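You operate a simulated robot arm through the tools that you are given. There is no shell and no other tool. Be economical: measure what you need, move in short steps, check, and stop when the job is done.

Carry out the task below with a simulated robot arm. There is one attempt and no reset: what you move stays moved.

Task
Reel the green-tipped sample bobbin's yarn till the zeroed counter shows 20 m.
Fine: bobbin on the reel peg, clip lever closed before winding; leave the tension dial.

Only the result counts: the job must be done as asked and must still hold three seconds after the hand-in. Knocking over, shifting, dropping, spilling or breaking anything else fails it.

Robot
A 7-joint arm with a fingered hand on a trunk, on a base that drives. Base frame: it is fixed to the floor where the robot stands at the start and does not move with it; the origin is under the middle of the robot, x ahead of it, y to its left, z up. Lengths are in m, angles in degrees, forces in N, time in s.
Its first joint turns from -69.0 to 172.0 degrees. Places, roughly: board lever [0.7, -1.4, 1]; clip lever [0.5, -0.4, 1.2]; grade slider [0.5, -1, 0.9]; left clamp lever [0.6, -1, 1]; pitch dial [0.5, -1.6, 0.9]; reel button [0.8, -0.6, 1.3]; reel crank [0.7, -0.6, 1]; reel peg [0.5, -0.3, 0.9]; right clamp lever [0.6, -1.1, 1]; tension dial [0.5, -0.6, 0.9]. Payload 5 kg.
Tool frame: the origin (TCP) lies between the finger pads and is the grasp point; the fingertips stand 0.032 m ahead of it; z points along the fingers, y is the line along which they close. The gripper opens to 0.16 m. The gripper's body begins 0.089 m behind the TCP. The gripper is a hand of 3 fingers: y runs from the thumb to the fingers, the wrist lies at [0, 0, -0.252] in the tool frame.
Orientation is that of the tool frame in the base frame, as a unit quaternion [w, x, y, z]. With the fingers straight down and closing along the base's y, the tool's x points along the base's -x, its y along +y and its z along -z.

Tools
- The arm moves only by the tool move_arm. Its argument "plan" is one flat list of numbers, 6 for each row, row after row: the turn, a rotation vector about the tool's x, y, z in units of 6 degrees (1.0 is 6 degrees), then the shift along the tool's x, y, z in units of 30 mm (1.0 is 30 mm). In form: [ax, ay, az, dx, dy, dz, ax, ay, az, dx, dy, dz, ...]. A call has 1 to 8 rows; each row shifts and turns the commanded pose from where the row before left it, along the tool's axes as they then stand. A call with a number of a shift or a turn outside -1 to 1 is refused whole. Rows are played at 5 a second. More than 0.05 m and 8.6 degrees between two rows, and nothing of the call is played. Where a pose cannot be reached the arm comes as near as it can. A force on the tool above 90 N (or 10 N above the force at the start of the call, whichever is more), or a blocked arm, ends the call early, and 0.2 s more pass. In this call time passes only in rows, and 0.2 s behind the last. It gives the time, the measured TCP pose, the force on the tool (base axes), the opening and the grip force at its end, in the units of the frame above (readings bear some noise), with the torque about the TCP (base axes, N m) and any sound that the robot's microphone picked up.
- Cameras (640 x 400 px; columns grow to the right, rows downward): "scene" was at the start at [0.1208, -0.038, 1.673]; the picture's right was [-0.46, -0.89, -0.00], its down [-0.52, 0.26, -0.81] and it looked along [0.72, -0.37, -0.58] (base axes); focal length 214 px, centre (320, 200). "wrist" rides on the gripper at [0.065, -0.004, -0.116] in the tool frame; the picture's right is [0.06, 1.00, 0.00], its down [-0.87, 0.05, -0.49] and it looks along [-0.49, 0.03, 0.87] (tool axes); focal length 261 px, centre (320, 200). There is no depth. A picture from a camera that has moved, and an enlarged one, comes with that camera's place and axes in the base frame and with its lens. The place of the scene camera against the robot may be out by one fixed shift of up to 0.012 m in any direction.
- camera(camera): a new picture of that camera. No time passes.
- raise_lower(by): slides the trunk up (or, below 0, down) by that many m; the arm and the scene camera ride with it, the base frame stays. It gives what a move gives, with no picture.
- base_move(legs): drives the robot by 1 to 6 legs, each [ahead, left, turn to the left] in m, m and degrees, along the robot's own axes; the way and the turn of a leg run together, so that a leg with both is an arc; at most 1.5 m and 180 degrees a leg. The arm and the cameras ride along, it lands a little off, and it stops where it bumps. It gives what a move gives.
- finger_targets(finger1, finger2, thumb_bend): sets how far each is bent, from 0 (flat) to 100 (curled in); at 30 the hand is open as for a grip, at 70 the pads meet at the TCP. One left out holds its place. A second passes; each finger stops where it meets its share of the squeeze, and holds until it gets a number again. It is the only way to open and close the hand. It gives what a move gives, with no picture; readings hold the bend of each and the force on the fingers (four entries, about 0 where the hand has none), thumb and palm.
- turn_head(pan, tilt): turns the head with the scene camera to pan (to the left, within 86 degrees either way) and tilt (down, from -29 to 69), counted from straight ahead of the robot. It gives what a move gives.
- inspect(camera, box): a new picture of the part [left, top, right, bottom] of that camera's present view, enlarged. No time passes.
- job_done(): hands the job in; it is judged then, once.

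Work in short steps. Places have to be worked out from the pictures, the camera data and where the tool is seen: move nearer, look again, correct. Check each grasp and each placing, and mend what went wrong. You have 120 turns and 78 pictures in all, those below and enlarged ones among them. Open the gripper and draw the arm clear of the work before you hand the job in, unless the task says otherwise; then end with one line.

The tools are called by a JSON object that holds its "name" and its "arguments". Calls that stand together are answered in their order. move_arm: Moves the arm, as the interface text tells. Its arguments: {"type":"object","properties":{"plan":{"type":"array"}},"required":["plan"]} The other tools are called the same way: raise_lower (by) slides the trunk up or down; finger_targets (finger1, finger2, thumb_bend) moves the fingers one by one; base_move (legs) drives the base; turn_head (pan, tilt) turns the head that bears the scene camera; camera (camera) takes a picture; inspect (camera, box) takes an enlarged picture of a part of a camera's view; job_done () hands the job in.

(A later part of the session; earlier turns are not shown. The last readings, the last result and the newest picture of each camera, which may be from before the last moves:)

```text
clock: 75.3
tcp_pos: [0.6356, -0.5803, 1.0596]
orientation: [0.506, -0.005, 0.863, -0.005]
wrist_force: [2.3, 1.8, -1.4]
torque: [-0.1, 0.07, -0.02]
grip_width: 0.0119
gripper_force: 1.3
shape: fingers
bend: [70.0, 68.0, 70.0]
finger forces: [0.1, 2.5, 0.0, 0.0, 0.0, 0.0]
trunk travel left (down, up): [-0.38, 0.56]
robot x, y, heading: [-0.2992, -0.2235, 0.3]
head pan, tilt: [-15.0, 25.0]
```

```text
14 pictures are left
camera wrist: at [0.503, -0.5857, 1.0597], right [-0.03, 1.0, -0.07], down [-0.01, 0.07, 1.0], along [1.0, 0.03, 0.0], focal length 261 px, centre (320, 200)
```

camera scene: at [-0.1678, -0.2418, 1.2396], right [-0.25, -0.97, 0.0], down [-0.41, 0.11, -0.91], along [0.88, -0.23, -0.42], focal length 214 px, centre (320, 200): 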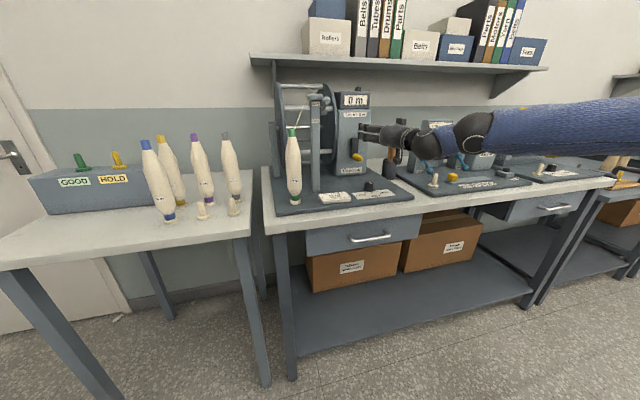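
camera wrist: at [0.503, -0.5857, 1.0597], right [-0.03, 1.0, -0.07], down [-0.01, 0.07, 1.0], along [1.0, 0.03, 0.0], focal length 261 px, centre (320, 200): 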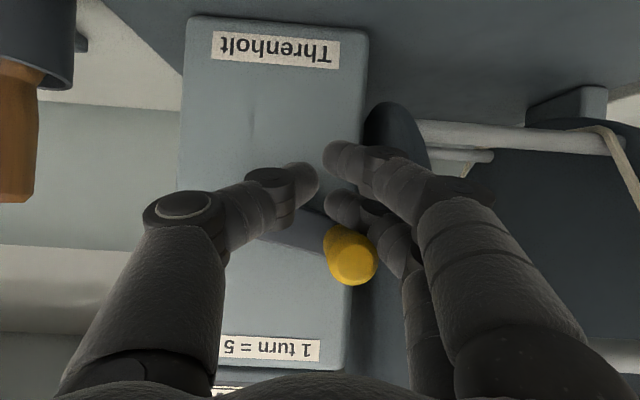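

The 30°-pitched fingers only touch the handle's end obliquely. Better: level hand with the camera side turned up (roll 180°), so the handle nests between both fingers and the thumb. Retreat and start rolling in free space.

{"name": "move_arm", "arguments": {"plan": [0, 0, 0, 0.5, -0.2, -0.9, 0, 0, 0, 0.3, -0.2, -0.99, 0, 0, 0, 0, -0.2, -0.99, 0, 0, 0, 0, -0.2, -0.99, 0, 0, 0, 0, 0, -0.5]}}

{"name": "move_arm", "arguments": {"plan": [0, -1, 0, 0, 0, 0, 0, -1, 0, 0, 0, 0, 0, -1, 0, 0, 0, 0, 0, -1, 0, 0, 0, 0, 0, -1, 0, 0, 0, 0, 0, 0, 1, 0, 0, 0, 0, 0, 1, 0, 0, 0, 0, 0, 1, 0, 0, 0]}}

{"name": "move_arm", "arguments": {"plan": [0, 0, 1, 0, 0, 0, 0, 0, 1, 0, 0, 0, 0, 0, 1, 0, 0, 0, 0, 0, 1, 0, 0, 0, 0, 0, 1, 0, 0, 0, 0, 0, 1, 0, 0, 0, 0, 0, 1, 0, 0, 0, 0, 0, 1, 0, 0, 0]}}

```text
clock: 76.5
tcp_pos: [0.509, -0.6068, 1.1025]
orientation: [0.506, -0.004, 0.863, -0.006]
wrist_force: [0.2, -0.1, 0.1]
torque: [-0.02, -0.03, 0.02]
grip_width: 0.0124
gripper_force: 0.1
shape: fingers
bend: [70.0, 70.0, 70.0]
finger forces: [0.1, 0.0, 0.0, 0.1, 0.1, 0.0]
trunk travel left (down, up): [-0.38, 0.56]
robot x, y, heading: [-0.3008, -0.2165, 0.2]
head pan, tilt: [-15.0, 25.0]
```

```text
clock: 78.3
tcp_pos: [0.5076, -0.6055, 1.1029]
orientation: [0.704, 0.105, 0.695, 0.108]
wrist_force: [-0.5, 0.1, -0.1]
torque: [0.01, -0.02, -0.01]
grip_width: 0.0124
gripper_force: 0.0
shape: fingers
bend: [70.0, 70.0, 70.0]
finger forces: [0.0, 0.0, 0.0, 0.0, 0.0, 0.0]
trunk travel left (down, up): [-0.38, 0.56]
robot x, y, heading: [-0.2972, -0.2212, 0.0]
head pan, tilt: [-15.0, 25.0]
```

```text
clock: 80.1
tcp_pos: [0.5095, -0.6052, 1.1022]
orientation: [0.599, 0.379, 0.592, 0.384]
wrist_force: [0.8, -1.0, 0.8]
torque: [0.02, 0.04, -0.01]
grip_width: 0.0128
gripper_force: 0.1
shape: fingers
bend: [70.0, 70.0, 70.0]
finger forces: [0.1, 0.0, 0.0, 0.0, 0.0, 0.0]
trunk travel left (down, up): [-0.38, 0.56]
robot x, y, heading: [-0.3012, -0.2208, 0.1]
head pan, tilt: [-15.0, 25.0]
```

Rolling works; continue toward 180°.

{"name": "move_arm", "arguments": {"plan": [0, 0, 1, 0, 0, 0, 0, 0, 1, 0, 0, 0, 0, 0, 1, 0, 0, 0, 0, 0, 1, 0, 0, 0, 0, 0, 1, 0, 0, 0, 0, 0, 1, 0, 0, 0, 0, 0, 1, 0, 0, 0, 0, 0, 1, 0, 0, 0]}}

{"name": "move_arm", "arguments": {"plan": [0, 0, 1, 0, 0, 0, 0, 0, 1, 0, 0, 0, 0, 0, 1, 0, 0, 0, 0, 0, 1, 0, 0, 0, 0, 0, 1, 0, 0, 0, 0, 0, 1, 0, 0, 0, 0, 0, 1, 0, 0, 0, 0, 0, 1, 0, 0, 0]}}

{"name": "move_arm", "arguments": {"plan": [0, 0, 1, 0, 0, 0, 0, 0, 1, 0, 0, 0, 0, 0, 1, 0, 0, 0]}}

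{"name": "finger_targets", "arguments": {"finger1": 50, "finger2": 50, "thumb_bend": 50}}

{"name": "camera", "arguments": {"camera": "wrist"}}

```text
clock: 81.9
tcp_pos: [0.5086, -0.6057, 1.1015]
orientation: [0.391, 0.586, 0.387, 0.594]
wrist_force: [-0.7, -0.2, 0.6]
torque: [-0.03, 0.0, 0.05]
grip_width: 0.0121
gripper_force: 0.1
shape: fingers
bend: [70.0, 70.0, 70.0]
finger forces: [0.0, 0.1, 0.1, 0.0, 0.1, 0.1]
trunk travel left (down, up): [-0.38, 0.56]
robot x, y, heading: [-0.2977, -0.2236, -0.1]
head pan, tilt: [-15.0, 25.0]
```

```text
clock: 83.7
tcp_pos: [0.5102, -0.5977, 1.1027]
orientation: [0.192, 0.675, 0.198, 0.685]
wrist_force: [-0.3, -0.5, -0.1]
torque: [-0.04, 0.0, -0.05]
grip_width: 0.0121
gripper_force: 0.0
shape: fingers
bend: [70.0, 70.0, 70.0]
finger forces: [0.0, 0.0, 0.1, 0.0, 0.0, 0.0]
out of reach, approached as far as the arm can: row 6, 7, 8
trunk travel left (down, up): [-0.38, 0.56]
robot x, y, heading: [-0.2999, -0.2201, -0.2]
head pan, tilt: [-15.0, 25.0]
```

```text
clock: 84.5
tcp_pos: [0.5111, -0.5937, 1.0997]
orientation: [0.182, 0.677, 0.188, 0.688]
wrist_force: [0.0, -0.5, -1.5]
torque: [-0.01, 0.03, 0.01]
grip_width: 0.0122
gripper_force: 0.0
shape: fingers
bend: [70.0, 70.0, 70.0]
finger forces: [0.0, 0.0, 0.1, 0.0, 0.0, 0.0]
out of reach, approached as far as the arm can: row 1, 2, 3
trunk travel left (down, up): [-0.38, 0.56]
robot x, y, heading: [-0.2975, -0.2226, 0.0]
head pan, tilt: [-15.0, 25.0]
```

```text
clock: 85.5
tcp_pos: [0.51, -0.5936, 1.1]
orientation: [0.18, 0.677, 0.19, 0.688]
wrist_force: [-0.7, 0.2, 0.2]
torque: [-0.02, -0.01, 0.01]
grip_width: 0.0866
gripper_force: 0.0
shape: fingers
bend: [50.0, 50.0, 50.0]
finger forces: [0.1, 0.0, 0.0, 0.1, 0.1, 0.1]
trunk travel left (down, up): [-0.38, 0.56]
robot x, y, heading: [-0.3021, -0.2177, 0.1]
head pan, tilt: [-15.0, 25.0]
```

```text
13 pictures are left
camera wrist: at [0.394, -0.5601, 1.1533], right [0.01, -0.83, 0.56], down [-0.47, -0.49, -0.73], along [0.88, -0.26, -0.4], focal length 261 px, centre (320, 200)
```

wrist: 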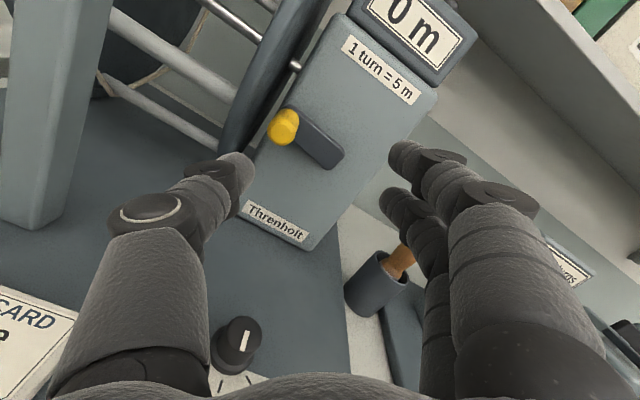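

Roll is limited at ~150°, which is still good (camera up, dial clear). I roll back to 144° to be within limits and set the fingers: thumb less open because of the reel disc.

{"name": "move_arm", "arguments": {"plan": [0, 0, -1, 0, 0, 0, 0, 0, -1, 0, 0, 0, 0, 0, -1, 0, 0, 0, 0, 0, -1, 0, 0, 0, 0, 0, -1, 0, 0, 0, 0, 0, -1, 0, 0, 0]}}

{"name": "finger_targets", "arguments": {"finger1": 50, "finger2": 50, "thumb_bend": 57}}

```text
clock: 86.9
tcp_pos: [0.5109, -0.5925, 1.1011]
orientation: [0.385, 0.584, 0.39, 0.598]
wrist_force: [0.0, -0.4, 0.0]
torque: [-0.04, -0.04, -0.03]
grip_width: 0.0865
gripper_force: 0.1
shape: fingers
bend: [50.0, 50.0, 50.0]
finger forces: [0.0, 0.1, 0.1, 0.0, 0.1, 0.0]
trunk travel left (down, up): [-0.38, 0.56]
robot x, y, heading: [-0.299, -0.2199, -0.0]
head pan, tilt: [-15.0, 25.0]
```

```text
clock: 87.9
tcp_pos: [0.5113, -0.5925, 1.1011]
orientation: [0.385, 0.585, 0.389, 0.599]
wrist_force: [-0.5, 0.1, 0.8]
torque: [0.02, 0.0, 0.04]
grip_width: 0.0748
gripper_force: 0.0
shape: fingers
bend: [50.0, 50.0, 56.0]
finger forces: [0.1, 0.0, 0.0, 0.0, 0.1, 0.1]
trunk travel left (down, up): [-0.38, 0.56]
robot x, y, heading: [-0.2993, -0.2221, 0.2]
head pan, tilt: [-15.0, 25.0]
```

The commanded pose had reset to the measured one, so roll is now 113°; roll forward 30° to ~143°.

{"name": "move_arm", "arguments": {"plan": [0, 0, 1, 0, 0, 0, 0, 0, 1, 0, 0, 0, 0, 0, 1, 0, 0, 0, 0, 0, 1, 0, 0, 0, 0, 0, 0.7, 0, 0, 0]}}

{"name": "camera", "arguments": {"camera": "wrist"}}

```text
clock: 89.1
tcp_pos: [0.5102, -0.5938, 1.1015]
orientation: [0.227, 0.662, 0.234, 0.675]
wrist_force: [-0.8, -0.2, 0.6]
torque: [0.0, -0.01, 0.0]
grip_width: 0.075
gripper_force: 0.0
shape: fingers
bend: [50.0, 50.0, 56.0]
finger forces: [0.0, 0.0, 0.0, 0.1, 0.0, 0.0]
trunk travel left (down, up): [-0.38, 0.56]
robot x, y, heading: [-0.2998, -0.2154, -0.1]
head pan, tilt: [-15.0, 25.0]
```

```text
12 pictures are left
camera wrist: at [0.3937, -0.5526, 1.1487], right [0.0, -0.75, 0.67], down [-0.47, -0.59, -0.66], along [0.88, -0.31, -0.36], focal length 261 px, centre (320, 200)
```

wrist: 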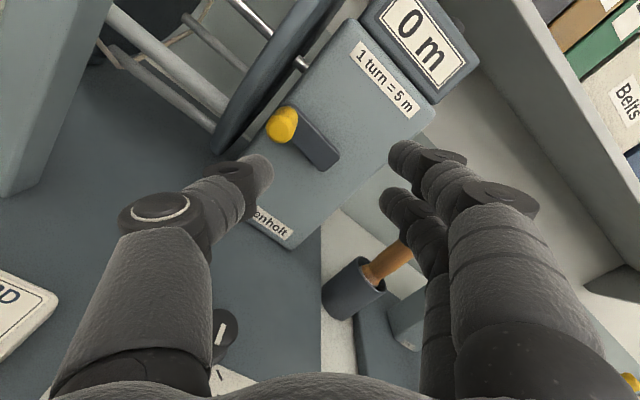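

Handle now at (y,z)=(-0.5605,1.0855). Align laterally, then advance 0.136 m so the pads straddle the handle.

{"name": "move_arm", "arguments": {"plan": [0, 0, 0, 0.13, -0.6, 0, 0, 0, 0, 0.13, -0.6, 0, 0, 0, 0, -0.02, 0, 1, 0, 0, 0, -0.02, 0, 1, 0, 0, 0, -0.02, 0, 1, 0, 0, 0, -0.02, 0, 1, 0, 0, 0, -0.02, 0, 0.5]}}

{"name": "finger_targets", "arguments": {"finger1": 73, "finger2": 73, "thumb_bend": 73}}

{"name": "camera", "arguments": {"camera": "wrist"}}

```text
clock: 90.7
tcp_pos: [0.6299, -0.5684, 1.0667]
orientation: [0.231, 0.67, 0.242, 0.662]
wrist_force: [-36.6, -6.1, -24.9]
torque: [-1.45, 2.12, 1.67]
grip_width: 0.095
gripper_force: 22.1
shape: fingers
bend: [50.0, 50.0, 53.0]
finger forces: [0.2, 0.0, 0.0, 0.1, 43.4, 0.0]
trunk travel left (down, up): [-0.38, 0.56]
robot x, y, heading: [-0.3036, -0.2204, 0.0]
head pan, tilt: [-15.0, 25.0]
stopped in row 7: the force on the tool passed its limit at 104 N (the readings are from after the stop); the commanded pose is now the measured one
```

```text
clock: 91.7
tcp_pos: [0.6309, -0.5681, 1.0726]
orientation: [0.233, 0.668, 0.238, 0.666]
wrist_force: [-41.0, -4.7, -21.9]
torque: [-1.5, 2.45, 2.42]
grip_width: 0.0655
gripper_force: 29.2
shape: fingers
bend: [70.0, 73.0, 66.0]
finger forces: [7.2, 0.0, 0.1, 0.0, 52.1, 0.0]
trunk travel left (down, up): [-0.38, 0.56]
robot x, y, heading: [-0.3009, -0.2209, -0.3]
head pan, tilt: [-15.0, 25.0]
```

```text
11 pictures are left
camera wrist: at [0.5149, -0.527, 1.1214], right [0.01, -0.74, 0.67], down [-0.49, -0.59, -0.64], along [0.87, -0.32, -0.37], focal length 261 px, centre (320, 200)
```

wrist: 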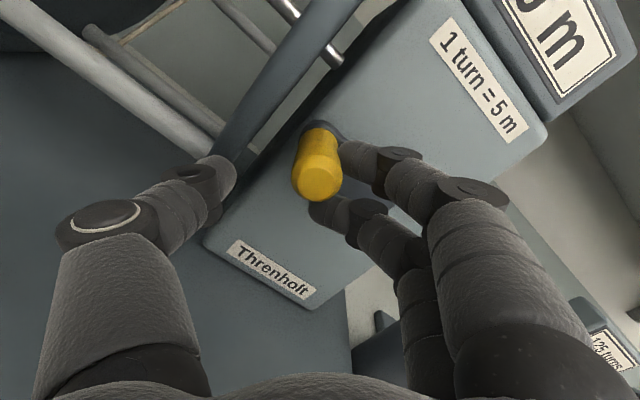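

The thumb caught the reel disc rim; I back straight out at once.

{"name": "move_arm", "arguments": {"plan": [0, 0, 0, 0, 0, -0.5, 0, 0, 0, 0, 0, -1, 0, 0, 0, 0, 0, -1, 0, 0, 0, 0, 0, -0.7]}}

{"name": "finger_targets", "arguments": {"finger1": 70, "finger2": 70, "thumb_bend": 70}}

{"name": "camera", "arguments": {"camera": "wrist"}}

```text
clock: 92.7
tcp_pos: [0.5352, -0.5701, 1.0731]
orientation: [0.231, 0.667, 0.238, 0.667]
wrist_force: [-0.3, -1.1, 0.8]
torque: [0.02, -0.02, 0.02]
grip_width: 0.0245
gripper_force: 0.0
shape: fingers
bend: [73.0, 73.0, 73.0]
finger forces: [0.0, 0.1, 0.0, 0.0, 0.0, 0.1]
trunk travel left (down, up): [-0.38, 0.56]
robot x, y, heading: [-0.3011, -0.2166, -0.2]
head pan, tilt: [-15.0, 25.0]
```

```text
clock: 93.7
tcp_pos: [0.5367, -0.5699, 1.0733]
orientation: [0.232, 0.668, 0.238, 0.666]
wrist_force: [0.1, -0.7, 0.9]
torque: [-0.03, 0.01, 0.0]
grip_width: 0.012
gripper_force: 0.0
shape: fingers
bend: [70.0, 70.0, 70.0]
finger forces: [0.0, 0.1, 0.0, 0.0, 0.1, 0.0]
trunk travel left (down, up): [-0.38, 0.56]
robot x, y, heading: [-0.2992, -0.2207, -0.2]
head pan, tilt: [-15.0, 25.0]
```

```text
10 pictures are left
camera wrist: at [0.4201, -0.5274, 1.1222], right [0.01, -0.74, 0.67], down [-0.49, -0.59, -0.64], along [0.87, -0.32, -0.37], focal length 261 px, centre (320, 200)
```

wrist: 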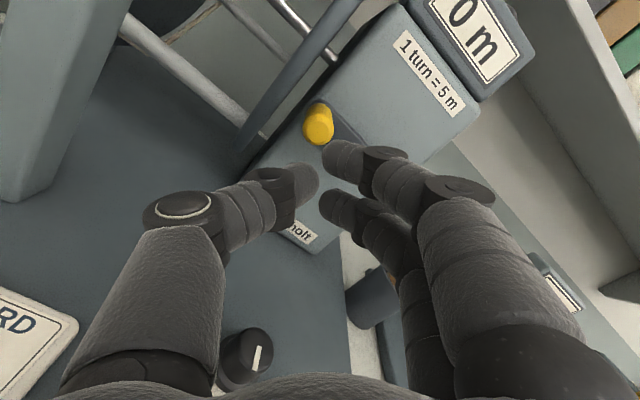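

Counter still shows 0 m. I go to the trailing start point with closed, level fingers and insert beside the handle (clear of the disc).

{"name": "move_arm", "arguments": {"plan": [0, 0, 0, -0.8, -0.02, 0, 0, 0, 0, -0.8, -0.02, 0, 0, 0, 0, 0, 0, 1, 0, 0, 0, 0, 0, 1, 0, 0, 0, 0, 0, 1, 0, 0, 0, 0, 0, 0.6]}}

{"name": "move_arm", "arguments": {"plan": [0, 0, 0, 0.518, -0.064, 0, 0, 0, 0, 0.512, 0.1, 0, 0, 0, 0, 0.456, 0.253, 0, 0, 0, 0, 0.356, 0.381, 0]}}

```text
clock: 95.1
tcp_pos: [0.6452, -0.5983, 1.0363]
orientation: [0.232, 0.668, 0.239, 0.666]
wrist_force: [0.2, -0.6, 0.9]
torque: [0.01, -0.01, 0.04]
grip_width: 0.0121
gripper_force: 0.0
shape: fingers
bend: [70.0, 70.0, 70.0]
finger forces: [0.0, 0.0, 0.0, 0.0, 0.1, 0.1]
trunk travel left (down, up): [-0.38, 0.56]
robot x, y, heading: [-0.3017, -0.2204, -0.1]
head pan, tilt: [-15.0, 25.0]
```

```text
clock: 96.1
tcp_pos: [0.6455, -0.583, 1.0919]
orientation: [0.232, 0.668, 0.235, 0.667]
wrist_force: [-5.4, -17.6, -4.9]
torque: [0.22, -0.06, -0.33]
grip_width: 0.0197
gripper_force: 8.5
shape: fingers
bend: [67.0, 70.0, 71.0]
finger forces: [11.3, 0.0, 0.1, 0.1, 5.4, 0.0]
trunk travel left (down, up): [-0.38, 0.56]
robot x, y, heading: [-0.3018, -0.2224, -0.2]
head pan, tilt: [-15.0, 25.0]
```

Tracking the path with moderate force (~18 N). Continue the sweep.

{"name": "move_arm", "arguments": {"plan": [0, 0, 0, 0.22, 0.473, 0, 0, 0, 0, 0.064, 0.518, 0, 0, 0, 0, -0.1, 0.512, 0, 0, 0, 0, -0.253, 0.456, 0]}}

{"name": "camera", "arguments": {"camera": "wrist"}}

```text
clock: 97.1
tcp_pos: [0.6477, -0.6291, 1.1227]
orientation: [0.232, 0.669, 0.237, 0.665]
wrist_force: [0.6, -8.9, -9.6]
torque: [-0.09, 0.2, -0.11]
grip_width: 0.0156
gripper_force: 7.2
shape: fingers
bend: [69.0, 70.0, 70.0]
finger forces: [2.5, 0.0, 0.0, 0.0, 11.5, 0.0]
trunk travel left (down, up): [-0.38, 0.56]
robot x, y, heading: [-0.3043, -0.2242, -0.4]
head pan, tilt: [-15.0, 25.0]
```

```text
9 pictures are left
camera wrist: at [0.5319, -0.5864, 1.1722], right [0.01, -0.74, 0.67], down [-0.49, -0.59, -0.64], along [0.87, -0.33, -0.37], focal length 261 px, centre (320, 200)
```

wrist: 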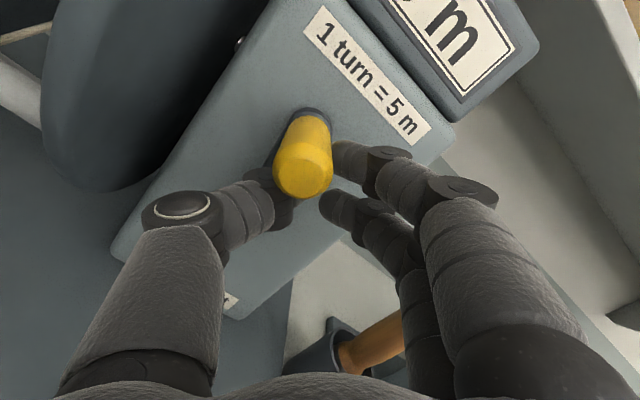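

The handle (now at ~170°) slid into the notch between finger1 and thumb. Best is a full grip with the closing axis nearly vertical (roll ≈110°), which leaves the disc side free; I pitch 17° down to clear the dial. Retreat and reorient.

{"name": "move_arm", "arguments": {"plan": [0, 0, 0, 0, 0, -0.8, 0, 0, 0, 0, 0, -1, 0, 0, 0, 0, 0, -1, 0, 0, 0, 0, 0, -1, 0, 0, -1, 0, 0, 0, 0, 0, -1, 0, 0, 0, 0, 0, -1, 0, 0, 0, 0, 0, -1, 0, 0, 0]}}

{"name": "move_arm", "arguments": {"plan": [0, 0, -1, 0, 0, 0, 0, 0, -0.3, 0, 0, 0, 0.887, -0.32, 0, 0, 0, 0, 0.887, -0.32, 0, 0, 0, 0, 0.887, -0.32, 0, 0, 0, 0]}}

{"name": "finger_targets", "arguments": {"finger1": 54, "finger2": 54, "thumb_bend": 54}}

{"name": "camera", "arguments": {"camera": "wrist"}}

```text
clock: 98.9
tcp_pos: [0.5307, -0.6267, 1.1257]
orientation: [0.365, 0.603, 0.373, 0.603]
wrist_force: [-0.5, -0.4, 0.2]
torque: [-0.04, 0.02, -0.06]
grip_width: 0.0128
gripper_force: 0.1
shape: fingers
bend: [70.0, 70.0, 70.0]
finger forces: [0.0, 0.1, 0.1, 0.0, 0.1, 0.0]
trunk travel left (down, up): [-0.38, 0.56]
robot x, y, heading: [-0.3031, -0.2197, -0.3]
head pan, tilt: [-15.0, 25.0]
```

```text
clock: 100.1
tcp_pos: [0.5315, -0.6262, 1.1259]
orientation: [0.341, 0.656, 0.468, 0.485]
wrist_force: [-1.0, 0.0, -0.5]
torque: [0.0, -0.03, 0.01]
grip_width: 0.0125
gripper_force: 0.0
shape: fingers
bend: [70.0, 70.0, 70.0]
finger forces: [0.0, 0.1, 0.0, 0.0, 0.1, 0.1]
trunk travel left (down, up): [-0.38, 0.56]
robot x, y, heading: [-0.2991, -0.2181, -0.1]
head pan, tilt: [-15.0, 25.0]
```

```text
clock: 101.1
tcp_pos: [0.5312, -0.6266, 1.1245]
orientation: [0.342, 0.656, 0.469, 0.484]
wrist_force: [-0.3, -0.2, 0.4]
torque: [0.02, -0.01, 0.0]
grip_width: 0.0705
gripper_force: 0.1
shape: fingers
bend: [54.0, 54.0, 54.0]
finger forces: [0.1, 0.0, 0.1, 0.1, 0.0, 0.0]
trunk travel left (down, up): [-0.38, 0.56]
robot x, y, heading: [-0.301, -0.2244, -0.2]
head pan, tilt: [-15.0, 25.0]
```

```text
8 pictures are left
camera wrist: at [0.4259, -0.5647, 1.177], right [0.29, -0.27, 0.92], down [-0.53, -0.84, -0.08], along [0.79, -0.47, -0.39], focal length 261 px, centre (320, 200)
```

wrist: 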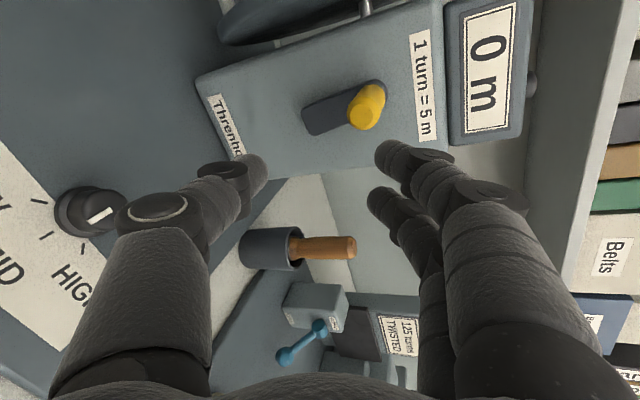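

Counter 0 m with handle at ~170°. Now I straddle the handle from this orientation (thumb below, fingers above) and close.

{"name": "move_arm", "arguments": {"plan": [0, 0, 0, 0.67, 0.137, -0.107, 0, 0, 0, 0.088, 0.273, 0.917, 0, 0, 0, 0.088, 0.273, 0.917, 0, 0, 0, 0.088, 0.273, 0.917, 0, 0, 0, 0.088, 0.273, 0.917]}}

{"name": "finger_targets", "arguments": {"finger1": 74, "finger2": 74, "thumb_bend": 74}}

{"name": "camera", "arguments": {"camera": "wrist"}}

```text
clock: 102.3
tcp_pos: [0.6466, -0.6086, 1.1357]
orientation: [0.341, 0.656, 0.467, 0.485]
wrist_force: [1.1, -0.8, -0.5]
torque: [-0.01, -0.03, -0.01]
grip_width: 0.0704
gripper_force: 0.0
shape: fingers
bend: [54.0, 54.0, 54.0]
finger forces: [0.0, 0.0, 0.1, 0.0, 0.0, 0.0]
trunk travel left (down, up): [-0.38, 0.56]
robot x, y, heading: [-0.3021, -0.2179, -0.5]
head pan, tilt: [-15.0, 25.0]
```

```text
clock: 103.3
tcp_pos: [0.6471, -0.6081, 1.1363]
orientation: [0.342, 0.655, 0.468, 0.485]
wrist_force: [8.2, 2.1, 4.9]
torque: [0.03, -0.33, 0.05]
grip_width: 0.0256
gripper_force: 17.8
shape: fingers
bend: [70.0, 68.0, 68.0]
finger forces: [12.0, 10.2, 0.0, 0.0, 13.3, 0.0]
trunk travel left (down, up): [-0.38, 0.56]
robot x, y, heading: [-0.3012, -0.2233, -0.1]
head pan, tilt: [-15.0, 25.0]
```

```text
7 pictures are left
camera wrist: at [0.5418, -0.5462, 1.1887], right [0.29, -0.27, 0.92], down [-0.53, -0.84, -0.08], along [0.8, -0.47, -0.39], focal length 261 px, centre (320, 200)
```

wrist: 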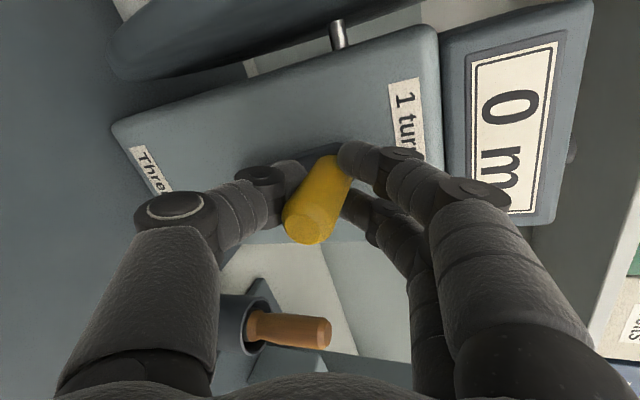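

Firm grip (12/10/13 N). Circle fit: pivot (-0.620,1.0765), R=0.0605, handle at 169°. Turn on clockwise in 18° rows, first 72°.

{"name": "move_arm", "arguments": {"plan": [0, 0, 0, -0.59, 0.227, -0.01, 0, 0, 0, -0.628, 0.042, 0.049, 0, 0, 0, -0.606, -0.147, 0.104, 0, 0, 0, -0.524, -0.321, 0.148]}}

```text
clock: 104.3
tcp_pos: [0.6472, -0.684, 1.0953]
orientation: [0.34, 0.66, 0.468, 0.479]
wrist_force: [-2.7, -19.8, -28.0]
torque: [-0.26, 0.29, -0.22]
grip_width: 0.0283
gripper_force: 21.0
shape: fingers
bend: [71.0, 72.0, 67.0]
finger forces: [5.8, 11.0, 0.0, 0.1, 25.2, 0.0]
trunk travel left (down, up): [-0.38, 0.56]
robot x, y, heading: [-0.3009, -0.2213, -0.1]
head pan, tilt: [-15.0, 25.0]
```

The crank seems to have inertia (it pulls ahead after stopping). I let it settle briefly with near-null rows and check.

{"name": "move_arm", "arguments": {"plan": [0, 0, 0, 0, 0, 0, 0, 0, 0, 0, 0, 0, 0, 0, 0, 0, 0, 0]}}

{"name": "camera", "arguments": {"camera": "wrist"}}

```text
clock: 105.1
tcp_pos: [0.6441, -0.6811, 1.1093]
orientation: [0.342, 0.657, 0.465, 0.485]
wrist_force: [-9.2, -13.8, 11.1]
torque: [0.4, -0.56, -0.25]
grip_width: 0.0249
gripper_force: 8.5
shape: fingers
bend: [73.0, 73.0, 73.0]
finger forces: [16.9, 0.1, 0.0, 0.0, 0.0, 0.1]
trunk travel left (down, up): [-0.38, 0.56]
robot x, y, heading: [-0.304, -0.2216, -0.1]
head pan, tilt: [-15.0, 25.0]
```

```text
6 pictures are left
camera wrist: at [0.5393, -0.6175, 1.1595], right [0.28, -0.27, 0.92], down [-0.54, -0.84, -0.08], along [0.79, -0.47, -0.39], focal length 261 px, centre (320, 200)
```

wrist: 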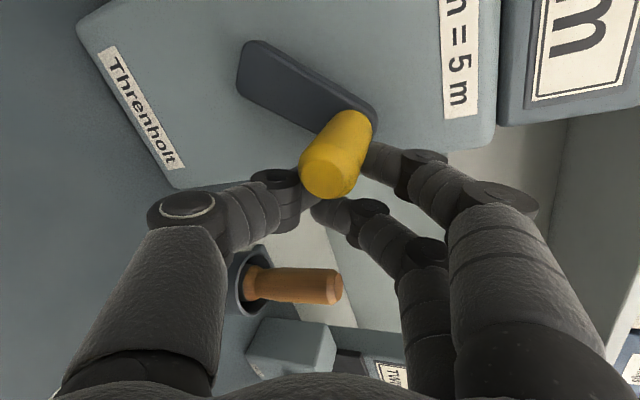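

The crank drags strongly and pops out sideways. A better scheme: use the closed fingers' V-notches as stiff pushers, with roll ≈ -135° (notches face the needed directions, disc and dial clear). Back out and roll the hand the other way.

{"name": "move_arm", "arguments": {"plan": [0, 0, 0, 0, 0, -1, 0, 0, 0, 0, 0, -1, 0, 0, 0, 0, 0, -1, 0, 0, 0, 0, 0, -1, 0, 0, -1, 0, 0, 0, 0, 0, -1, 0, 0, 0, 0, 0, -1, 0, 0, 0, 0, 0, -1, 0, 0, 0]}}

{"name": "finger_targets", "arguments": {"finger1": 70, "finger2": 70, "thumb_bend": 70}}

{"name": "move_arm", "arguments": {"plan": [0, 0, -1, 0, 0, 0, 0, 0, -1, 0, 0, 0, 0, 0, -1, 0, 0, 0, 0, 0, -1, 0, 0, 0, 0, 0, -1, 0, 0, 0, 0, 0, -1, 0, 0, 0, 0, 0, -1, 0, 0, 0, 0, 0, -1, 0, 0, 0]}}

{"name": "move_arm", "arguments": {"plan": [0, 0, -1, 0, 0, 0, 0, 0, -1, 0, 0, 0, 0, 0, -1, 0, 0, 0, 0, 0, -1, 0, 0, 0, 0, 0, -1, 0, 0, 0, 0, 0, -1, 0, 0, 0, 0, 0, -1, 0, 0, 0, 0, 0, -1, 0, 0, 0]}}

{"name": "move_arm", "arguments": {"plan": [0, 0, -1, 0, 0, 0, 0, 0, -1, 0, 0, 0, 0, 0, -1, 0, 0, 0, 0, 0, -1, 0, 0, 0, 0, 0, -1, 0, 0, 0, 0, 0, -1, 0, 0, 0, 0, 0, -1, 0, 0, 0, 0, 0, -1, 0, 0, 0]}}

```text
clock: 106.9
tcp_pos: [0.532, -0.6744, 1.1435]
orientation: [0.435, 0.543, 0.594, 0.404]
wrist_force: [-0.3, -0.2, -0.1]
torque: [-0.05, -0.03, -0.01]
grip_width: 0.0046
gripper_force: 0.0
shape: fingers
bend: [73.0, 73.0, 73.0]
finger forces: [0.0, 0.0, 0.0, 0.0, 0.0, 0.0]
trunk travel left (down, up): [-0.38, 0.56]
robot x, y, heading: [-0.3025, -0.2192, -0.2]
head pan, tilt: [-15.0, 25.0]
```

```text
clock: 107.9
tcp_pos: [0.5327, -0.6744, 1.142]
orientation: [0.434, 0.544, 0.594, 0.403]
wrist_force: [0.5, -0.8, -0.1]
torque: [-0.01, 0.02, -0.02]
grip_width: 0.0119
gripper_force: 0.0
shape: fingers
bend: [70.0, 70.0, 70.0]
finger forces: [0.1, 0.0, 0.0, 0.0, 0.1, 0.0]
trunk travel left (down, up): [-0.38, 0.56]
robot x, y, heading: [-0.301, -0.2206, -0.1]
head pan, tilt: [-15.0, 25.0]
```

```text
clock: 109.7
tcp_pos: [0.5316, -0.6746, 1.1424]
orientation: [0.561, 0.256, 0.764, 0.192]
wrist_force: [0.6, -0.4, -0.2]
torque: [-0.01, 0.03, 0.02]
grip_width: 0.0117
gripper_force: 0.0
shape: fingers
bend: [70.0, 70.0, 70.0]
finger forces: [0.0, 0.0, 0.0, 0.0, 0.1, 0.0]
trunk travel left (down, up): [-0.38, 0.56]
robot x, y, heading: [-0.3016, -0.2228, -0.4]
head pan, tilt: [-15.0, 25.0]
```

```text
clock: 111.5
tcp_pos: [0.5313, -0.6745, 1.1434]
orientation: [0.591, -0.078, 0.801, -0.053]
wrist_force: [0.7, 0.6, 0.0]
torque: [-0.04, -0.02, 0.01]
grip_width: 0.0117
gripper_force: 0.0
shape: fingers
bend: [70.0, 70.0, 70.0]
finger forces: [0.1, 0.0, 0.0, 0.0, 0.1, 0.1]
trunk travel left (down, up): [-0.38, 0.56]
robot x, y, heading: [-0.3032, -0.2228, -0.0]
head pan, tilt: [-15.0, 25.0]
```

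```text
clock: 113.3
tcp_pos: [0.5317, -0.6741, 1.143]
orientation: [0.517, -0.397, 0.701, -0.289]
wrist_force: [-0.1, 1.0, 0.7]
torque: [-0.01, 0.01, -0.02]
grip_width: 0.0115
gripper_force: 0.0
shape: fingers
bend: [70.0, 70.0, 70.0]
finger forces: [0.0, 0.0, 0.0, 0.0, 0.0, 0.0]
trunk travel left (down, up): [-0.38, 0.56]
robot x, y, heading: [-0.3034, -0.2206, -0.1]
head pan, tilt: [-15.0, 25.0]
```

Rolled to about -60° without trouble; continue to ≈-135°.

{"name": "move_arm", "arguments": {"plan": [0, 0, -1, 0, 0, 0, 0, 0, -1, 0, 0, 0, 0, 0, -1, 0, 0, 0, 0, 0, -1, 0, 0, 0, 0, 0, -1, 0, 0, 0, 0, 0, -1, 0, 0, 0, 0, 0, -1, 0, 0, 0, 0, 0, -1, 0, 0, 0]}}

{"name": "move_arm", "arguments": {"plan": [0, 0, -1, 0, 0, 0, 0, 0, -1, 0, 0, 0, 0, 0, -1, 0, 0, 0, 0, 0, -1, 0, 0, 0, 0, 0, -0.5, 0, 0, 0]}}

```text
clock: 115.1
tcp_pos: [0.531, -0.6733, 1.1427]
orientation: [-0.356, 0.647, -0.479, 0.474]
wrist_force: [-0.3, 0.3, -0.1]
torque: [-0.03, 0.03, 0.01]
grip_width: 0.0112
gripper_force: 0.2
shape: fingers
bend: [70.0, 70.0, 70.0]
finger forces: [0.0, 0.0, 0.1, 0.0, 0.1, 0.0]
trunk travel left (down, up): [-0.38, 0.56]
robot x, y, heading: [-0.3029, -0.217, -0.4]
head pan, tilt: [-15.0, 25.0]
```

```text
clock: 116.3
tcp_pos: [0.5315, -0.6743, 1.1428]
orientation: [-0.234, 0.742, -0.314, 0.545]
wrist_force: [0.2, -0.3, -0.2]
torque: [0.02, 0.01, -0.02]
grip_width: 0.0119
gripper_force: 0.1
shape: fingers
bend: [70.0, 70.0, 70.0]
finger forces: [0.0, 0.0, 0.0, 0.0, 0.0, 0.1]
trunk travel left (down, up): [-0.38, 0.56]
robot x, y, heading: [-0.3023, -0.2218, -0.4]
head pan, tilt: [-15.0, 25.0]
```

Roll ≈-133° reached. Reduce the pitch from 17° to 5° and look at where handle and notch are.

{"name": "move_arm", "arguments": {"plan": [0.745, 0.72, 0, 0, 0, 0, 0.745, 0.72, 0, 0, 0, 0]}}

{"name": "camera", "arguments": {"camera": "wrist"}}

```text
clock: 116.9
tcp_pos: [0.5325, -0.6749, 1.1412]
orientation: [-0.267, 0.678, -0.289, 0.621]
wrist_force: [-0.3, 0.5, -0.1]
torque: [-0.04, 0.02, 0.0]
grip_width: 0.0116
gripper_force: 0.2
shape: fingers
bend: [70.0, 70.0, 70.0]
finger forces: [0.0, 0.1, 0.1, 0.1, 0.1, 0.0]
trunk travel left (down, up): [-0.38, 0.56]
robot x, y, heading: [-0.3037, -0.2197, -0.1]
head pan, tilt: [-15.0, 25.0]
```

```text
5 pictures are left
camera wrist: at [0.4214, -0.7209, 1.1994], right [-0.05, -0.73, -0.68], down [-0.55, 0.59, -0.6], along [0.84, 0.34, -0.43], focal length 261 px, centre (320, 200)
```

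wrist: 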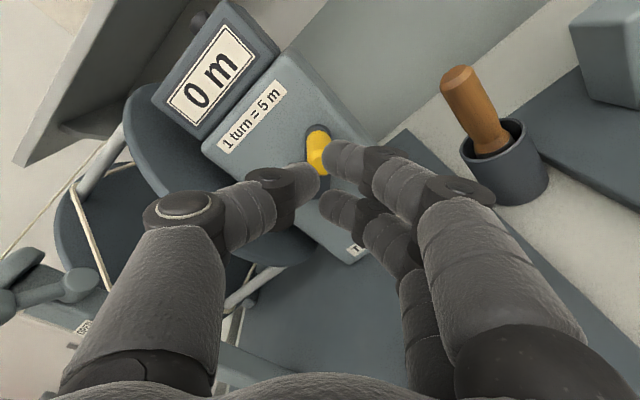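

Handle is at θ≈218° as expected. Now use the notch between both fingers: move to above-right of it, insert, seat, then push 218°→308° in 15° rows.

{"name": "move_arm", "arguments": {"plan": [0, 0, 0, -0.35, -0.76, 0.9, 0, 0, 0, -0.35, -0.76, 0.9, 0, 0, 0, 0.06, -0.06, 1.0, 0, 0, 0, 0.06, -0.06, 1.0, 0, 0, 0, 0, 0.68, 0.04]}}

{"name": "move_arm", "arguments": {"plan": [0, 0, 0, 0.007, 0.525, 0.032, 0, 0, 0, -0.129, 0.509, 0.04, 0, 0, 0, -0.256, 0.459, 0.044]}}

```text
clock: 118.1
tcp_pos: [0.6454, -0.6389, 1.1411]
orientation: [-0.268, 0.679, -0.287, 0.621]
wrist_force: [-7.1, 7.1, 1.1]
torque: [0.26, 0.23, -0.27]
grip_width: 0.0111
gripper_force: 4.5
shape: fingers
bend: [70.0, 71.0, 70.0]
finger forces: [0.0, 9.3, 0.1, 0.0, 0.0, 0.0]
trunk travel left (down, up): [-0.38, 0.56]
robot x, y, heading: [-0.2978, -0.2185, 0.1]
head pan, tilt: [-15.0, 25.0]
```

```text
clock: 118.9
tcp_pos: [0.647, -0.6645, 1.1002]
orientation: [-0.267, 0.678, -0.289, 0.621]
wrist_force: [0.7, -0.1, 0.6]
torque: [-0.02, 0.01, 0.05]
grip_width: 0.0123
gripper_force: 0.1
shape: fingers
bend: [70.0, 70.0, 70.0]
finger forces: [0.0, 0.0, 0.0, 0.1, 0.0, 0.0]
trunk travel left (down, up): [-0.38, 0.56]
robot x, y, heading: [-0.3011, -0.2243, -0.2]
head pan, tilt: [-15.0, 25.0]
```

Contact was felt and forces are now zero — the handle may be coasting ahead. Continue to 308° and look.

{"name": "move_arm", "arguments": {"plan": [0, 0, 0, -0.366, 0.377, 0.0455, 0, 0, 0, -0.451, 0.269, 0.044, 0, 0, 0, -0.506, 0.143, 0.039]}}

{"name": "camera", "arguments": {"camera": "wrist"}}

```text
clock: 119.7
tcp_pos: [0.6454, -0.6515, 1.0581]
orientation: [-0.268, 0.678, -0.287, 0.621]
wrist_force: [-0.4, 0.2, 1.0]
torque: [0.0, 0.01, 0.0]
grip_width: 0.0122
gripper_force: 0.1
shape: fingers
bend: [70.0, 70.0, 70.0]
finger forces: [0.0, 0.1, 0.0, 0.0, 0.1, 0.0]
trunk travel left (down, up): [-0.38, 0.56]
robot x, y, heading: [-0.3027, -0.2216, -0.1]
head pan, tilt: [-15.0, 25.0]
```

```text
4 pictures are left
camera wrist: at [0.5348, -0.6968, 1.1149], right [-0.05, -0.73, -0.68], down [-0.55, 0.59, -0.6], along [0.84, 0.34, -0.43], focal length 261 px, centre (320, 200)
```

wrist: 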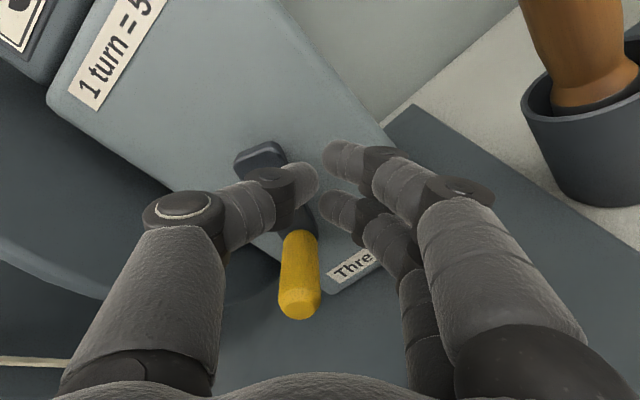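

The handle coasted well ahead to ~382° (just past one turn): the crank has inertia but little drag. Check the counter.

{"name": "inspect", "arguments": {"camera": "scene", "box": [320, 80, 400, 180]}}

```text
4.00 times, centred on (360, 130) of scene
camera zoom: at [-0.1699, -0.2436, 1.2395], right [-0.26, -0.97, 0.0], down [-0.41, 0.11, -0.91], along [0.87, -0.24, -0.42], focal length 858 px, centre (160, 480)
```

zoom: 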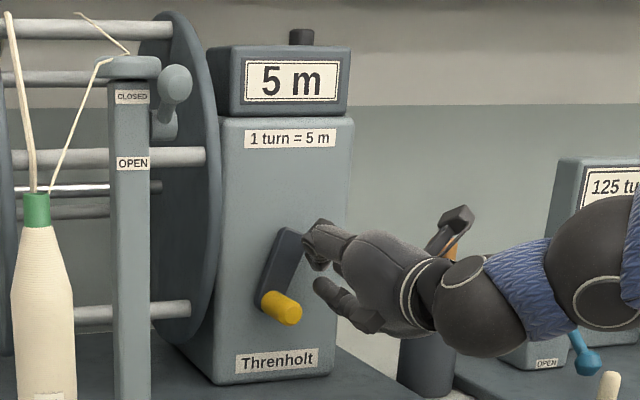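

Counter reads 5 m — clockwise is right, and it counts completed turns. Now push gently with 10° rows: the lower notch takes the handle from ~20° to 70°.

{"name": "move_arm", "arguments": {"plan": [0, 0, 0, -0.452, 0.058, 0.033, 0, 0, 0, -0.452, 0.058, 0.033, 0, 0, 0, -0.452, 0.058, 0.033]}}

{"name": "move_arm", "arguments": {"plan": [0, 0, 0, -0.127, -0.327, -0.013, 0, 0, 0, -0.069, -0.344, -0.017, 0, 0, 0, -0.008, -0.351, -0.021, 0, 0, 0, 0.053, -0.347, -0.025, 0, 0, 0, 0.113, -0.332, -0.027]}}

```text
clock: 120.5
tcp_pos: [0.6471, -0.6257, 1.0231]
orientation: [-0.267, 0.678, -0.289, 0.621]
wrist_force: [0.1, -0.3, -0.9]
torque: [0.02, 0.01, -0.03]
grip_width: 0.0123
gripper_force: 0.1
shape: fingers
bend: [70.0, 70.0, 70.0]
finger forces: [0.0, 0.0, 0.0, 0.0, 0.0, 0.0]
trunk travel left (down, up): [-0.38, 0.56]
robot x, y, heading: [-0.3017, -0.2207, -0.3]
head pan, tilt: [-15.0, 25.0]
```

```text
clock: 121.7
tcp_pos: [0.6466, -0.5888, 1.0591]
orientation: [-0.269, 0.678, -0.288, 0.621]
wrist_force: [-3.5, -4.2, -2.1]
torque: [-0.12, 0.11, -0.09]
grip_width: 0.0117
gripper_force: 3.1
shape: fingers
bend: [70.0, 67.0, 70.0]
finger forces: [0.0, 5.5, 0.0, 0.0, 0.0, 0.1]
trunk travel left (down, up): [-0.38, 0.56]
robot x, y, heading: [-0.3053, -0.2226, -0.2]
head pan, tilt: [-15.0, 25.0]
```

Contact with ~5 N, tracking fine. Push to 80°, then swap to the upward notch (out, down-right, in, seat) and push to 150°.

{"name": "move_arm", "arguments": {"plan": [0, 0, 0, 0.169, -0.308, -0.029, 0, 0, 0, 0, 0, -1, 0, 0, 0, 0, 0, -1, 0, 0, 0, -0.957, 0.097, 0.065, 0, 0, 0, -0.957, 0.097, 0.065, 0, 0, 0, 0, 0, 1, 0, 0, 0, 0, 0, 1]}}

{"name": "move_arm", "arguments": {"plan": [0, 0, 0, 0.433, -0.247, 0, 0, 0, 0, 0.219, -0.274, -0.03, 0, 0, 0, 0.264, -0.232, -0.03, 0, 0, 0, 0.3, -0.182, -0.029]}}

{"name": "move_arm", "arguments": {"plan": [0, 0, 0, 0.327, -0.127, -0.027, 0, 0, 0, 0.344, -0.069, -0.025, 0, 0, 0, 0.351, -0.008, -0.021, 0, 0, 0, 0.347, 0.053, -0.017]}}

```text
clock: 123.3
tcp_pos: [0.6473, -0.5507, 1.0247]
orientation: [-0.268, 0.678, -0.288, 0.621]
wrist_force: [-2.5, -1.2, -1.8]
torque: [-0.08, -0.03, 0.03]
grip_width: 0.0103
gripper_force: 1.2
shape: fingers
bend: [70.0, 70.0, 71.0]
finger forces: [0.1, 0.0, 0.0, 0.0, 2.4, 0.0]
trunk travel left (down, up): [-0.38, 0.56]
robot x, y, heading: [-0.3004, -0.2224, -0.1]
head pan, tilt: [-15.0, 25.0]
```

```text
clock: 124.2
tcp_pos: [0.6474, -0.5522, 1.0451]
orientation: [-0.265, 0.69, -0.288, 0.609]
wrist_force: [-7.3, -2.7, -27.2]
torque: [0.08, -0.13, 0.75]
grip_width: 0.0078
gripper_force: 33.9
shape: fingers
bend: [69.0, 70.0, 71.0]
finger forces: [1.4, 0.0, 0.0, 0.0, 66.3, 0.0]
trunk travel left (down, up): [-0.38, 0.56]
robot x, y, heading: [-0.2974, -0.2223, 0.0]
head pan, tilt: [-15.0, 25.0]
stopped in row 4: the force on the tool passed its limit at 95 N (the readings are from after the stop); the commanded pose is now the measured one
```

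```text
clock: 124.8
tcp_pos: [0.6444, -0.5522, 1.0464]
orientation: [-0.266, 0.698, -0.284, 0.601]
wrist_force: [-4.3, 0.1, -29.4]
torque: [0.08, 0.0, 0.89]
grip_width: 0.0096
gripper_force: 37.0
shape: fingers
bend: [69.0, 70.0, 70.0]
finger forces: [2.0, 0.0, 0.0, 0.1, 71.9, 0.0]
trunk travel left (down, up): [-0.38, 0.56]
robot x, y, heading: [-0.3032, -0.2207, -0.2]
head pan, tilt: [-15.0, 25.0]
stopped in row 2: the force on the tool passed its limit at 99 N (the readings are from after the stop); the commanded pose is now the measured one
```

Jammed on the reel disc rim (its face is at y≈-0.54, nearer than thought). Back down and out, then roll to about -168°, where the notch is flush on the disc side.

{"name": "move_arm", "arguments": {"plan": [0, 0, 0, -0.34, 0.36, 0, 0, 0, 0, 0, 0, -1, 0, 0, 0, 0, 0, -1, 0, 0, 0, 0, 0, -1, 0, 0, -1, 0, 0, 0, 0, 0, -1, 0, 0, 0, 0, 0, -1, 0, 0, 0]}}

{"name": "move_arm", "arguments": {"plan": [0, 0, -1, 0, 0, 0, 0, 0, -1, 0, 0, 0, 0, 0, -1, 0, 0, 0]}}

```text
clock: 126.3
tcp_pos: [0.5528, -0.5533, 1.0506]
orientation: [-0.167, 0.731, -0.172, 0.639]
wrist_force: [-0.1, -0.3, -0.2]
torque: [0.03, 0.0, 0.01]
grip_width: 0.0129
gripper_force: 0.0
shape: fingers
bend: [70.0, 70.0, 70.0]
finger forces: [0.0, 0.0, 0.0, 0.1, 0.0, 0.0]
trunk travel left (down, up): [-0.38, 0.56]
robot x, y, heading: [-0.3048, -0.2195, -0.1]
head pan, tilt: [-15.0, 25.0]
```

```text
clock: 127.2
tcp_pos: [0.5526, -0.5513, 1.0505]
orientation: [-0.066, 0.748, -0.055, 0.658]
wrist_force: [-0.8, 0.8, 0.3]
torque: [0.03, 0.02, 0.04]
grip_width: 0.013
gripper_force: 0.0
shape: fingers
bend: [70.0, 70.0, 70.0]
finger forces: [0.0, 0.0, 0.1, 0.0, 0.1, 0.1]
trunk travel left (down, up): [-0.38, 0.56]
robot x, y, heading: [-0.3035, -0.2239, 0.3]
head pan, tilt: [-15.0, 25.0]
```

Roll ≈-170° reached. Insert the flush notch behind the handle at θ=35° and sweep up gently in 10° rows.

{"name": "move_arm", "arguments": {"plan": [0, 0, 0, -0.595, 0.855, 0.668, 0, 0, 0, -0.595, 0.855, 0.668, 0, 0, 0, 0.128, 0, 0.99, 0, 0, 0, 0.128, 0, 0.99]}}

{"name": "move_arm", "arguments": {"plan": [0, 0, 0, 0.175, -0.304, -0.021, 0, 0, 0, 0.225, -0.269, -0.028, 0, 0, 0, 0.268, -0.225, -0.033, 0, 0, 0, 0.302, -0.175, -0.038, 0, 0, 0, 0.328, -0.119, -0.042]}}

{"name": "move_arm", "arguments": {"plan": [0, 0, 0, 0.343, -0.06, -0.044, 0, 0, 0, 0.348, 0.001, -0.045, 0, 0, 0, 0.343, 0.062, -0.044, 0, 0, 0, 0.327, 0.121, -0.043]}}

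```text
clock: 128.2
tcp_pos: [0.6467, -0.5931, 1.0004]
orientation: [-0.066, 0.749, -0.056, 0.656]
wrist_force: [0.1, -0.3, 0.2]
torque: [0.01, -0.02, 0.06]
grip_width: 0.0127
gripper_force: 0.1
shape: fingers
bend: [70.0, 70.0, 70.0]
finger forces: [0.0, 0.1, 0.0, 0.1, 0.0, 0.0]
trunk travel left (down, up): [-0.38, 0.56]
robot x, y, heading: [-0.2985, -0.2249, -0.1]
head pan, tilt: [-15.0, 25.0]
```

```text
clock: 129.3
tcp_pos: [0.6478, -0.5687, 1.0449]
orientation: [-0.067, 0.75, -0.055, 0.656]
wrist_force: [-3.3, 4.0, -6.4]
torque: [-0.15, 0.05, 0.09]
grip_width: 0.0138
gripper_force: 3.9
shape: fingers
bend: [70.0, 70.0, 70.0]
finger forces: [0.0, 0.1, 0.1, 0.0, 7.7, 0.0]
trunk travel left (down, up): [-0.38, 0.56]
robot x, y, heading: [-0.3047, -0.2218, -0.1]
head pan, tilt: [-15.0, 25.0]
```

```text
clock: 130.3
tcp_pos: [0.648, -0.5829, 1.0857]
orientation: [-0.065, 0.749, -0.057, 0.657]
wrist_force: [-0.4, -0.1, 0.6]
torque: [-0.01, 0.01, 0.0]
grip_width: 0.0125
gripper_force: 0.0
shape: fingers
bend: [70.0, 70.0, 70.0]
finger forces: [0.0, 0.0, 0.1, 0.0, 0.0, 0.0]
trunk travel left (down, up): [-0.38, 0.56]
robot x, y, heading: [-0.3025, -0.2231, -0.2]
head pan, tilt: [-15.0, 25.0]
```

Smooth: contact 8 N and the handle moves ahead. Finish to 155°, swap to the two-finger notch on the far side, and sweep the left half (165°→315°).

{"name": "move_arm", "arguments": {"plan": [0, 0, 0, 0.301, 0.176, -0.04, 0, 0, 0, 0.266, 0.227, -0.035, 0, 0, 0, 0.223, 0.27, -0.03]}}

{"name": "move_arm", "arguments": {"plan": [0, 0, 0, 0, 0, -1, 0, 0, 0, 0, 0, -1, 0, 0, 0, 0.465, -0.707, -0.057, 0, 0, 0, 0.465, -0.707, -0.057, 0, 0, 0, 0, 0, 1, 0, 0, 0, 0, 0, 1, 0, 0, 0, 0, 0.526, 0]}}

{"name": "move_arm", "arguments": {"plan": [0, 0, 0, 0.118, 0.33, -0.017, 0, 0, 0, 0.059, 0.346, -0.009, 0, 0, 0, -0.001, 0.351, -0.002, 0, 0, 0, -0.062, 0.346, 0.006, 0, 0, 0, -0.12, 0.33, 0.014]}}

{"name": "move_arm", "arguments": {"plan": [0, 0, 0, -0.175, 0.304, 0.021, 0, 0, 0, -0.225, 0.269, 0.028, 0, 0, 0, -0.268, 0.225, 0.033, 0, 0, 0, -0.302, 0.175, 0.038, 0, 0, 0, -0.328, 0.119, 0.042]}}

```text
clock: 131.2
tcp_pos: [0.6471, -0.606, 1.1058]
orientation: [-0.066, 0.749, -0.056, 0.657]
wrist_force: [-0.9, -2.1, -1.0]
torque: [0.04, 0.06, -0.07]
grip_width: 0.0141
gripper_force: 0.7
shape: fingers
bend: [69.0, 70.0, 70.0]
finger forces: [2.2, 0.1, 0.0, 0.1, 0.0, 0.0]
trunk travel left (down, up): [-0.38, 0.56]
robot x, y, heading: [-0.302, -0.2197, -0.2]
head pan, tilt: [-15.0, 25.0]
```

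```text
clock: 132.8
tcp_pos: [0.6448, -0.579, 1.144]
orientation: [-0.065, 0.746, -0.054, 0.66]
wrist_force: [-27.2, 18.7, 8.9]
torque: [-0.24, 0.39, -1.33]
grip_width: 0.0073
gripper_force: 21.1
shape: fingers
bend: [71.0, 71.0, 70.0]
finger forces: [19.4, 23.0, 0.1, 0.0, 0.0, 0.1]
trunk travel left (down, up): [-0.38, 0.56]
robot x, y, heading: [-0.302, -0.2189, 0.0]
head pan, tilt: [-15.0, 25.0]
```

```text
clock: 133.9
tcp_pos: [0.6475, -0.6354, 1.1284]
orientation: [-0.066, 0.749, -0.056, 0.657]
wrist_force: [0.4, -0.2, 0.4]
torque: [-0.01, -0.01, 0.02]
grip_width: 0.0122
gripper_force: 0.0
shape: fingers
bend: [70.0, 70.0, 70.0]
finger forces: [0.0, 0.0, 0.0, 0.0, 0.0, 0.0]
trunk travel left (down, up): [-0.38, 0.56]
robot x, y, heading: [-0.3033, -0.2253, 0.1]
head pan, tilt: [-15.0, 25.0]
```

```text
clock: 135.2
tcp_pos: [0.6469, -0.6597, 1.0839]
orientation: [-0.067, 0.749, -0.055, 0.657]
wrist_force: [-0.3, -0.2, 0.8]
torque: [-0.04, -0.01, 0.01]
grip_width: 0.0123
gripper_force: 0.0
shape: fingers
bend: [70.0, 70.0, 70.0]
finger forces: [0.0, 0.0, 0.0, 0.0, 0.1, 0.1]
trunk travel left (down, up): [-0.38, 0.56]
robot x, y, heading: [-0.3026, -0.2268, 0.0]
head pan, tilt: [-15.0, 25.0]
```

Both fingers seated the handle (≈20 N) and it moved ahead. Continue to 315°, then swap to the lower notch and sweep through the bottom to 35°.

{"name": "move_arm", "arguments": {"plan": [0, 0, 0, -0.343, 0.06, 0.044, 0, 0, 0, -0.348, -0.001, 0.045, 0, 0, 0, -0.343, -0.062, 0.044, 0, 0, 0, -0.327, -0.121, 0.043, 0, 0, 0, -0.301, -0.176, 0.04]}}

{"name": "move_arm", "arguments": {"plan": [0, 0, 0, 0, 0, -1, 0, 0, 0, 0, 0, -1, 0, 0, 0, -0.597, 0.722, 0.073, 0, 0, 0, -0.597, 0.722, 0.073, 0, 0, 0, 0, 0, 1, 0, 0, 0, 0, 0, 1, 0, 0, 0, 0.43, -0.25, -0.05]}}

{"name": "move_arm", "arguments": {"plan": [0, 0, 0, -0.266, -0.227, 0.035, 0, 0, 0, -0.223, -0.27, 0.03, 0, 0, 0, -0.174, -0.305, 0.024, 0, 0, 0, -0.119, -0.33, 0.017]}}

{"name": "move_arm", "arguments": {"plan": [0, 0, 0, -0.059, -0.346, 0.009, 0, 0, 0, 0.001, -0.351, 0.002, 0, 0, 0, 0.062, -0.346, -0.006, 0, 0, 0, 0.12, -0.33, -0.014]}}

```text
clock: 136.3
tcp_pos: [0.6465, -0.645, 1.0365]
orientation: [-0.066, 0.749, -0.055, 0.657]
wrist_force: [0.5, -0.2, 0.1]
torque: [0.0, 0.0, -0.02]
grip_width: 0.0122
gripper_force: 0.1
shape: fingers
bend: [70.0, 70.0, 70.0]
finger forces: [0.0, 0.0, 0.0, 0.1, 0.1, 0.0]
trunk travel left (down, up): [-0.38, 0.56]
robot x, y, heading: [-0.3035, -0.2195, -0.2]
head pan, tilt: [-15.0, 25.0]
```

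```text
clock: 137.9
tcp_pos: [0.6461, -0.6724, 1.008]
orientation: [-0.067, 0.749, -0.055, 0.657]
wrist_force: [0.1, -0.1, -1.2]
torque: [-0.05, 0.04, -0.03]
grip_width: 0.012
gripper_force: 0.1
shape: fingers
bend: [70.0, 70.0, 70.0]
finger forces: [0.1, 0.0, 0.1, 0.0, 0.0, 0.1]
trunk travel left (down, up): [-0.38, 0.56]
robot x, y, heading: [-0.3022, -0.2224, 0.1]
head pan, tilt: [-15.0, 25.0]
```

```text
clock: 138.9
tcp_pos: [0.6463, -0.6355, 0.9888]
orientation: [-0.066, 0.749, -0.056, 0.657]
wrist_force: [0.5, -0.2, -0.1]
torque: [-0.02, 0.0, 0.0]
grip_width: 0.0121
gripper_force: 0.0
shape: fingers
bend: [70.0, 70.0, 70.0]
finger forces: [0.0, 0.0, 0.0, 0.0, 0.0, 0.0]
trunk travel left (down, up): [-0.38, 0.56]
robot x, y, heading: [-0.3006, -0.224, 0.2]
head pan, tilt: [-15.0, 25.0]
```

```text
clock: 139.9
tcp_pos: [0.6483, -0.5952, 1.0019]
orientation: [-0.066, 0.749, -0.056, 0.657]
wrist_force: [-0.2, -0.5, 0.6]
torque: [-0.02, -0.02, -0.02]
grip_width: 0.0122
gripper_force: 0.0
shape: fingers
bend: [70.0, 70.0, 70.0]
finger forces: [0.1, 0.1, 0.0, 0.0, 0.0, 0.0]
trunk travel left (down, up): [-0.38, 0.56]
robot x, y, heading: [-0.3058, -0.2192, -0.0]
head pan, tilt: [-15.0, 25.0]
```

No contact yet up to 35°; I need to see where the handle is.

{"name": "camera", "arguments": {"camera": "wrist"}}

```text
2 pictures are left
camera wrist: at [0.5408, -0.6053, 1.0809], right [0.01, -0.99, -0.11], down [-0.6, 0.08, -0.8], along [0.8, 0.08, -0.6], focal length 261 px, centre (320, 200)
```

wrist: 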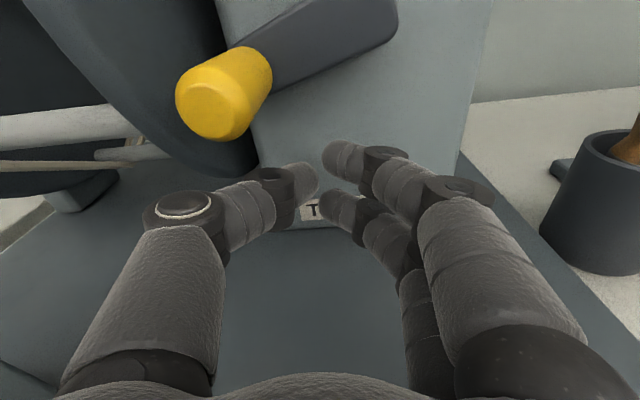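

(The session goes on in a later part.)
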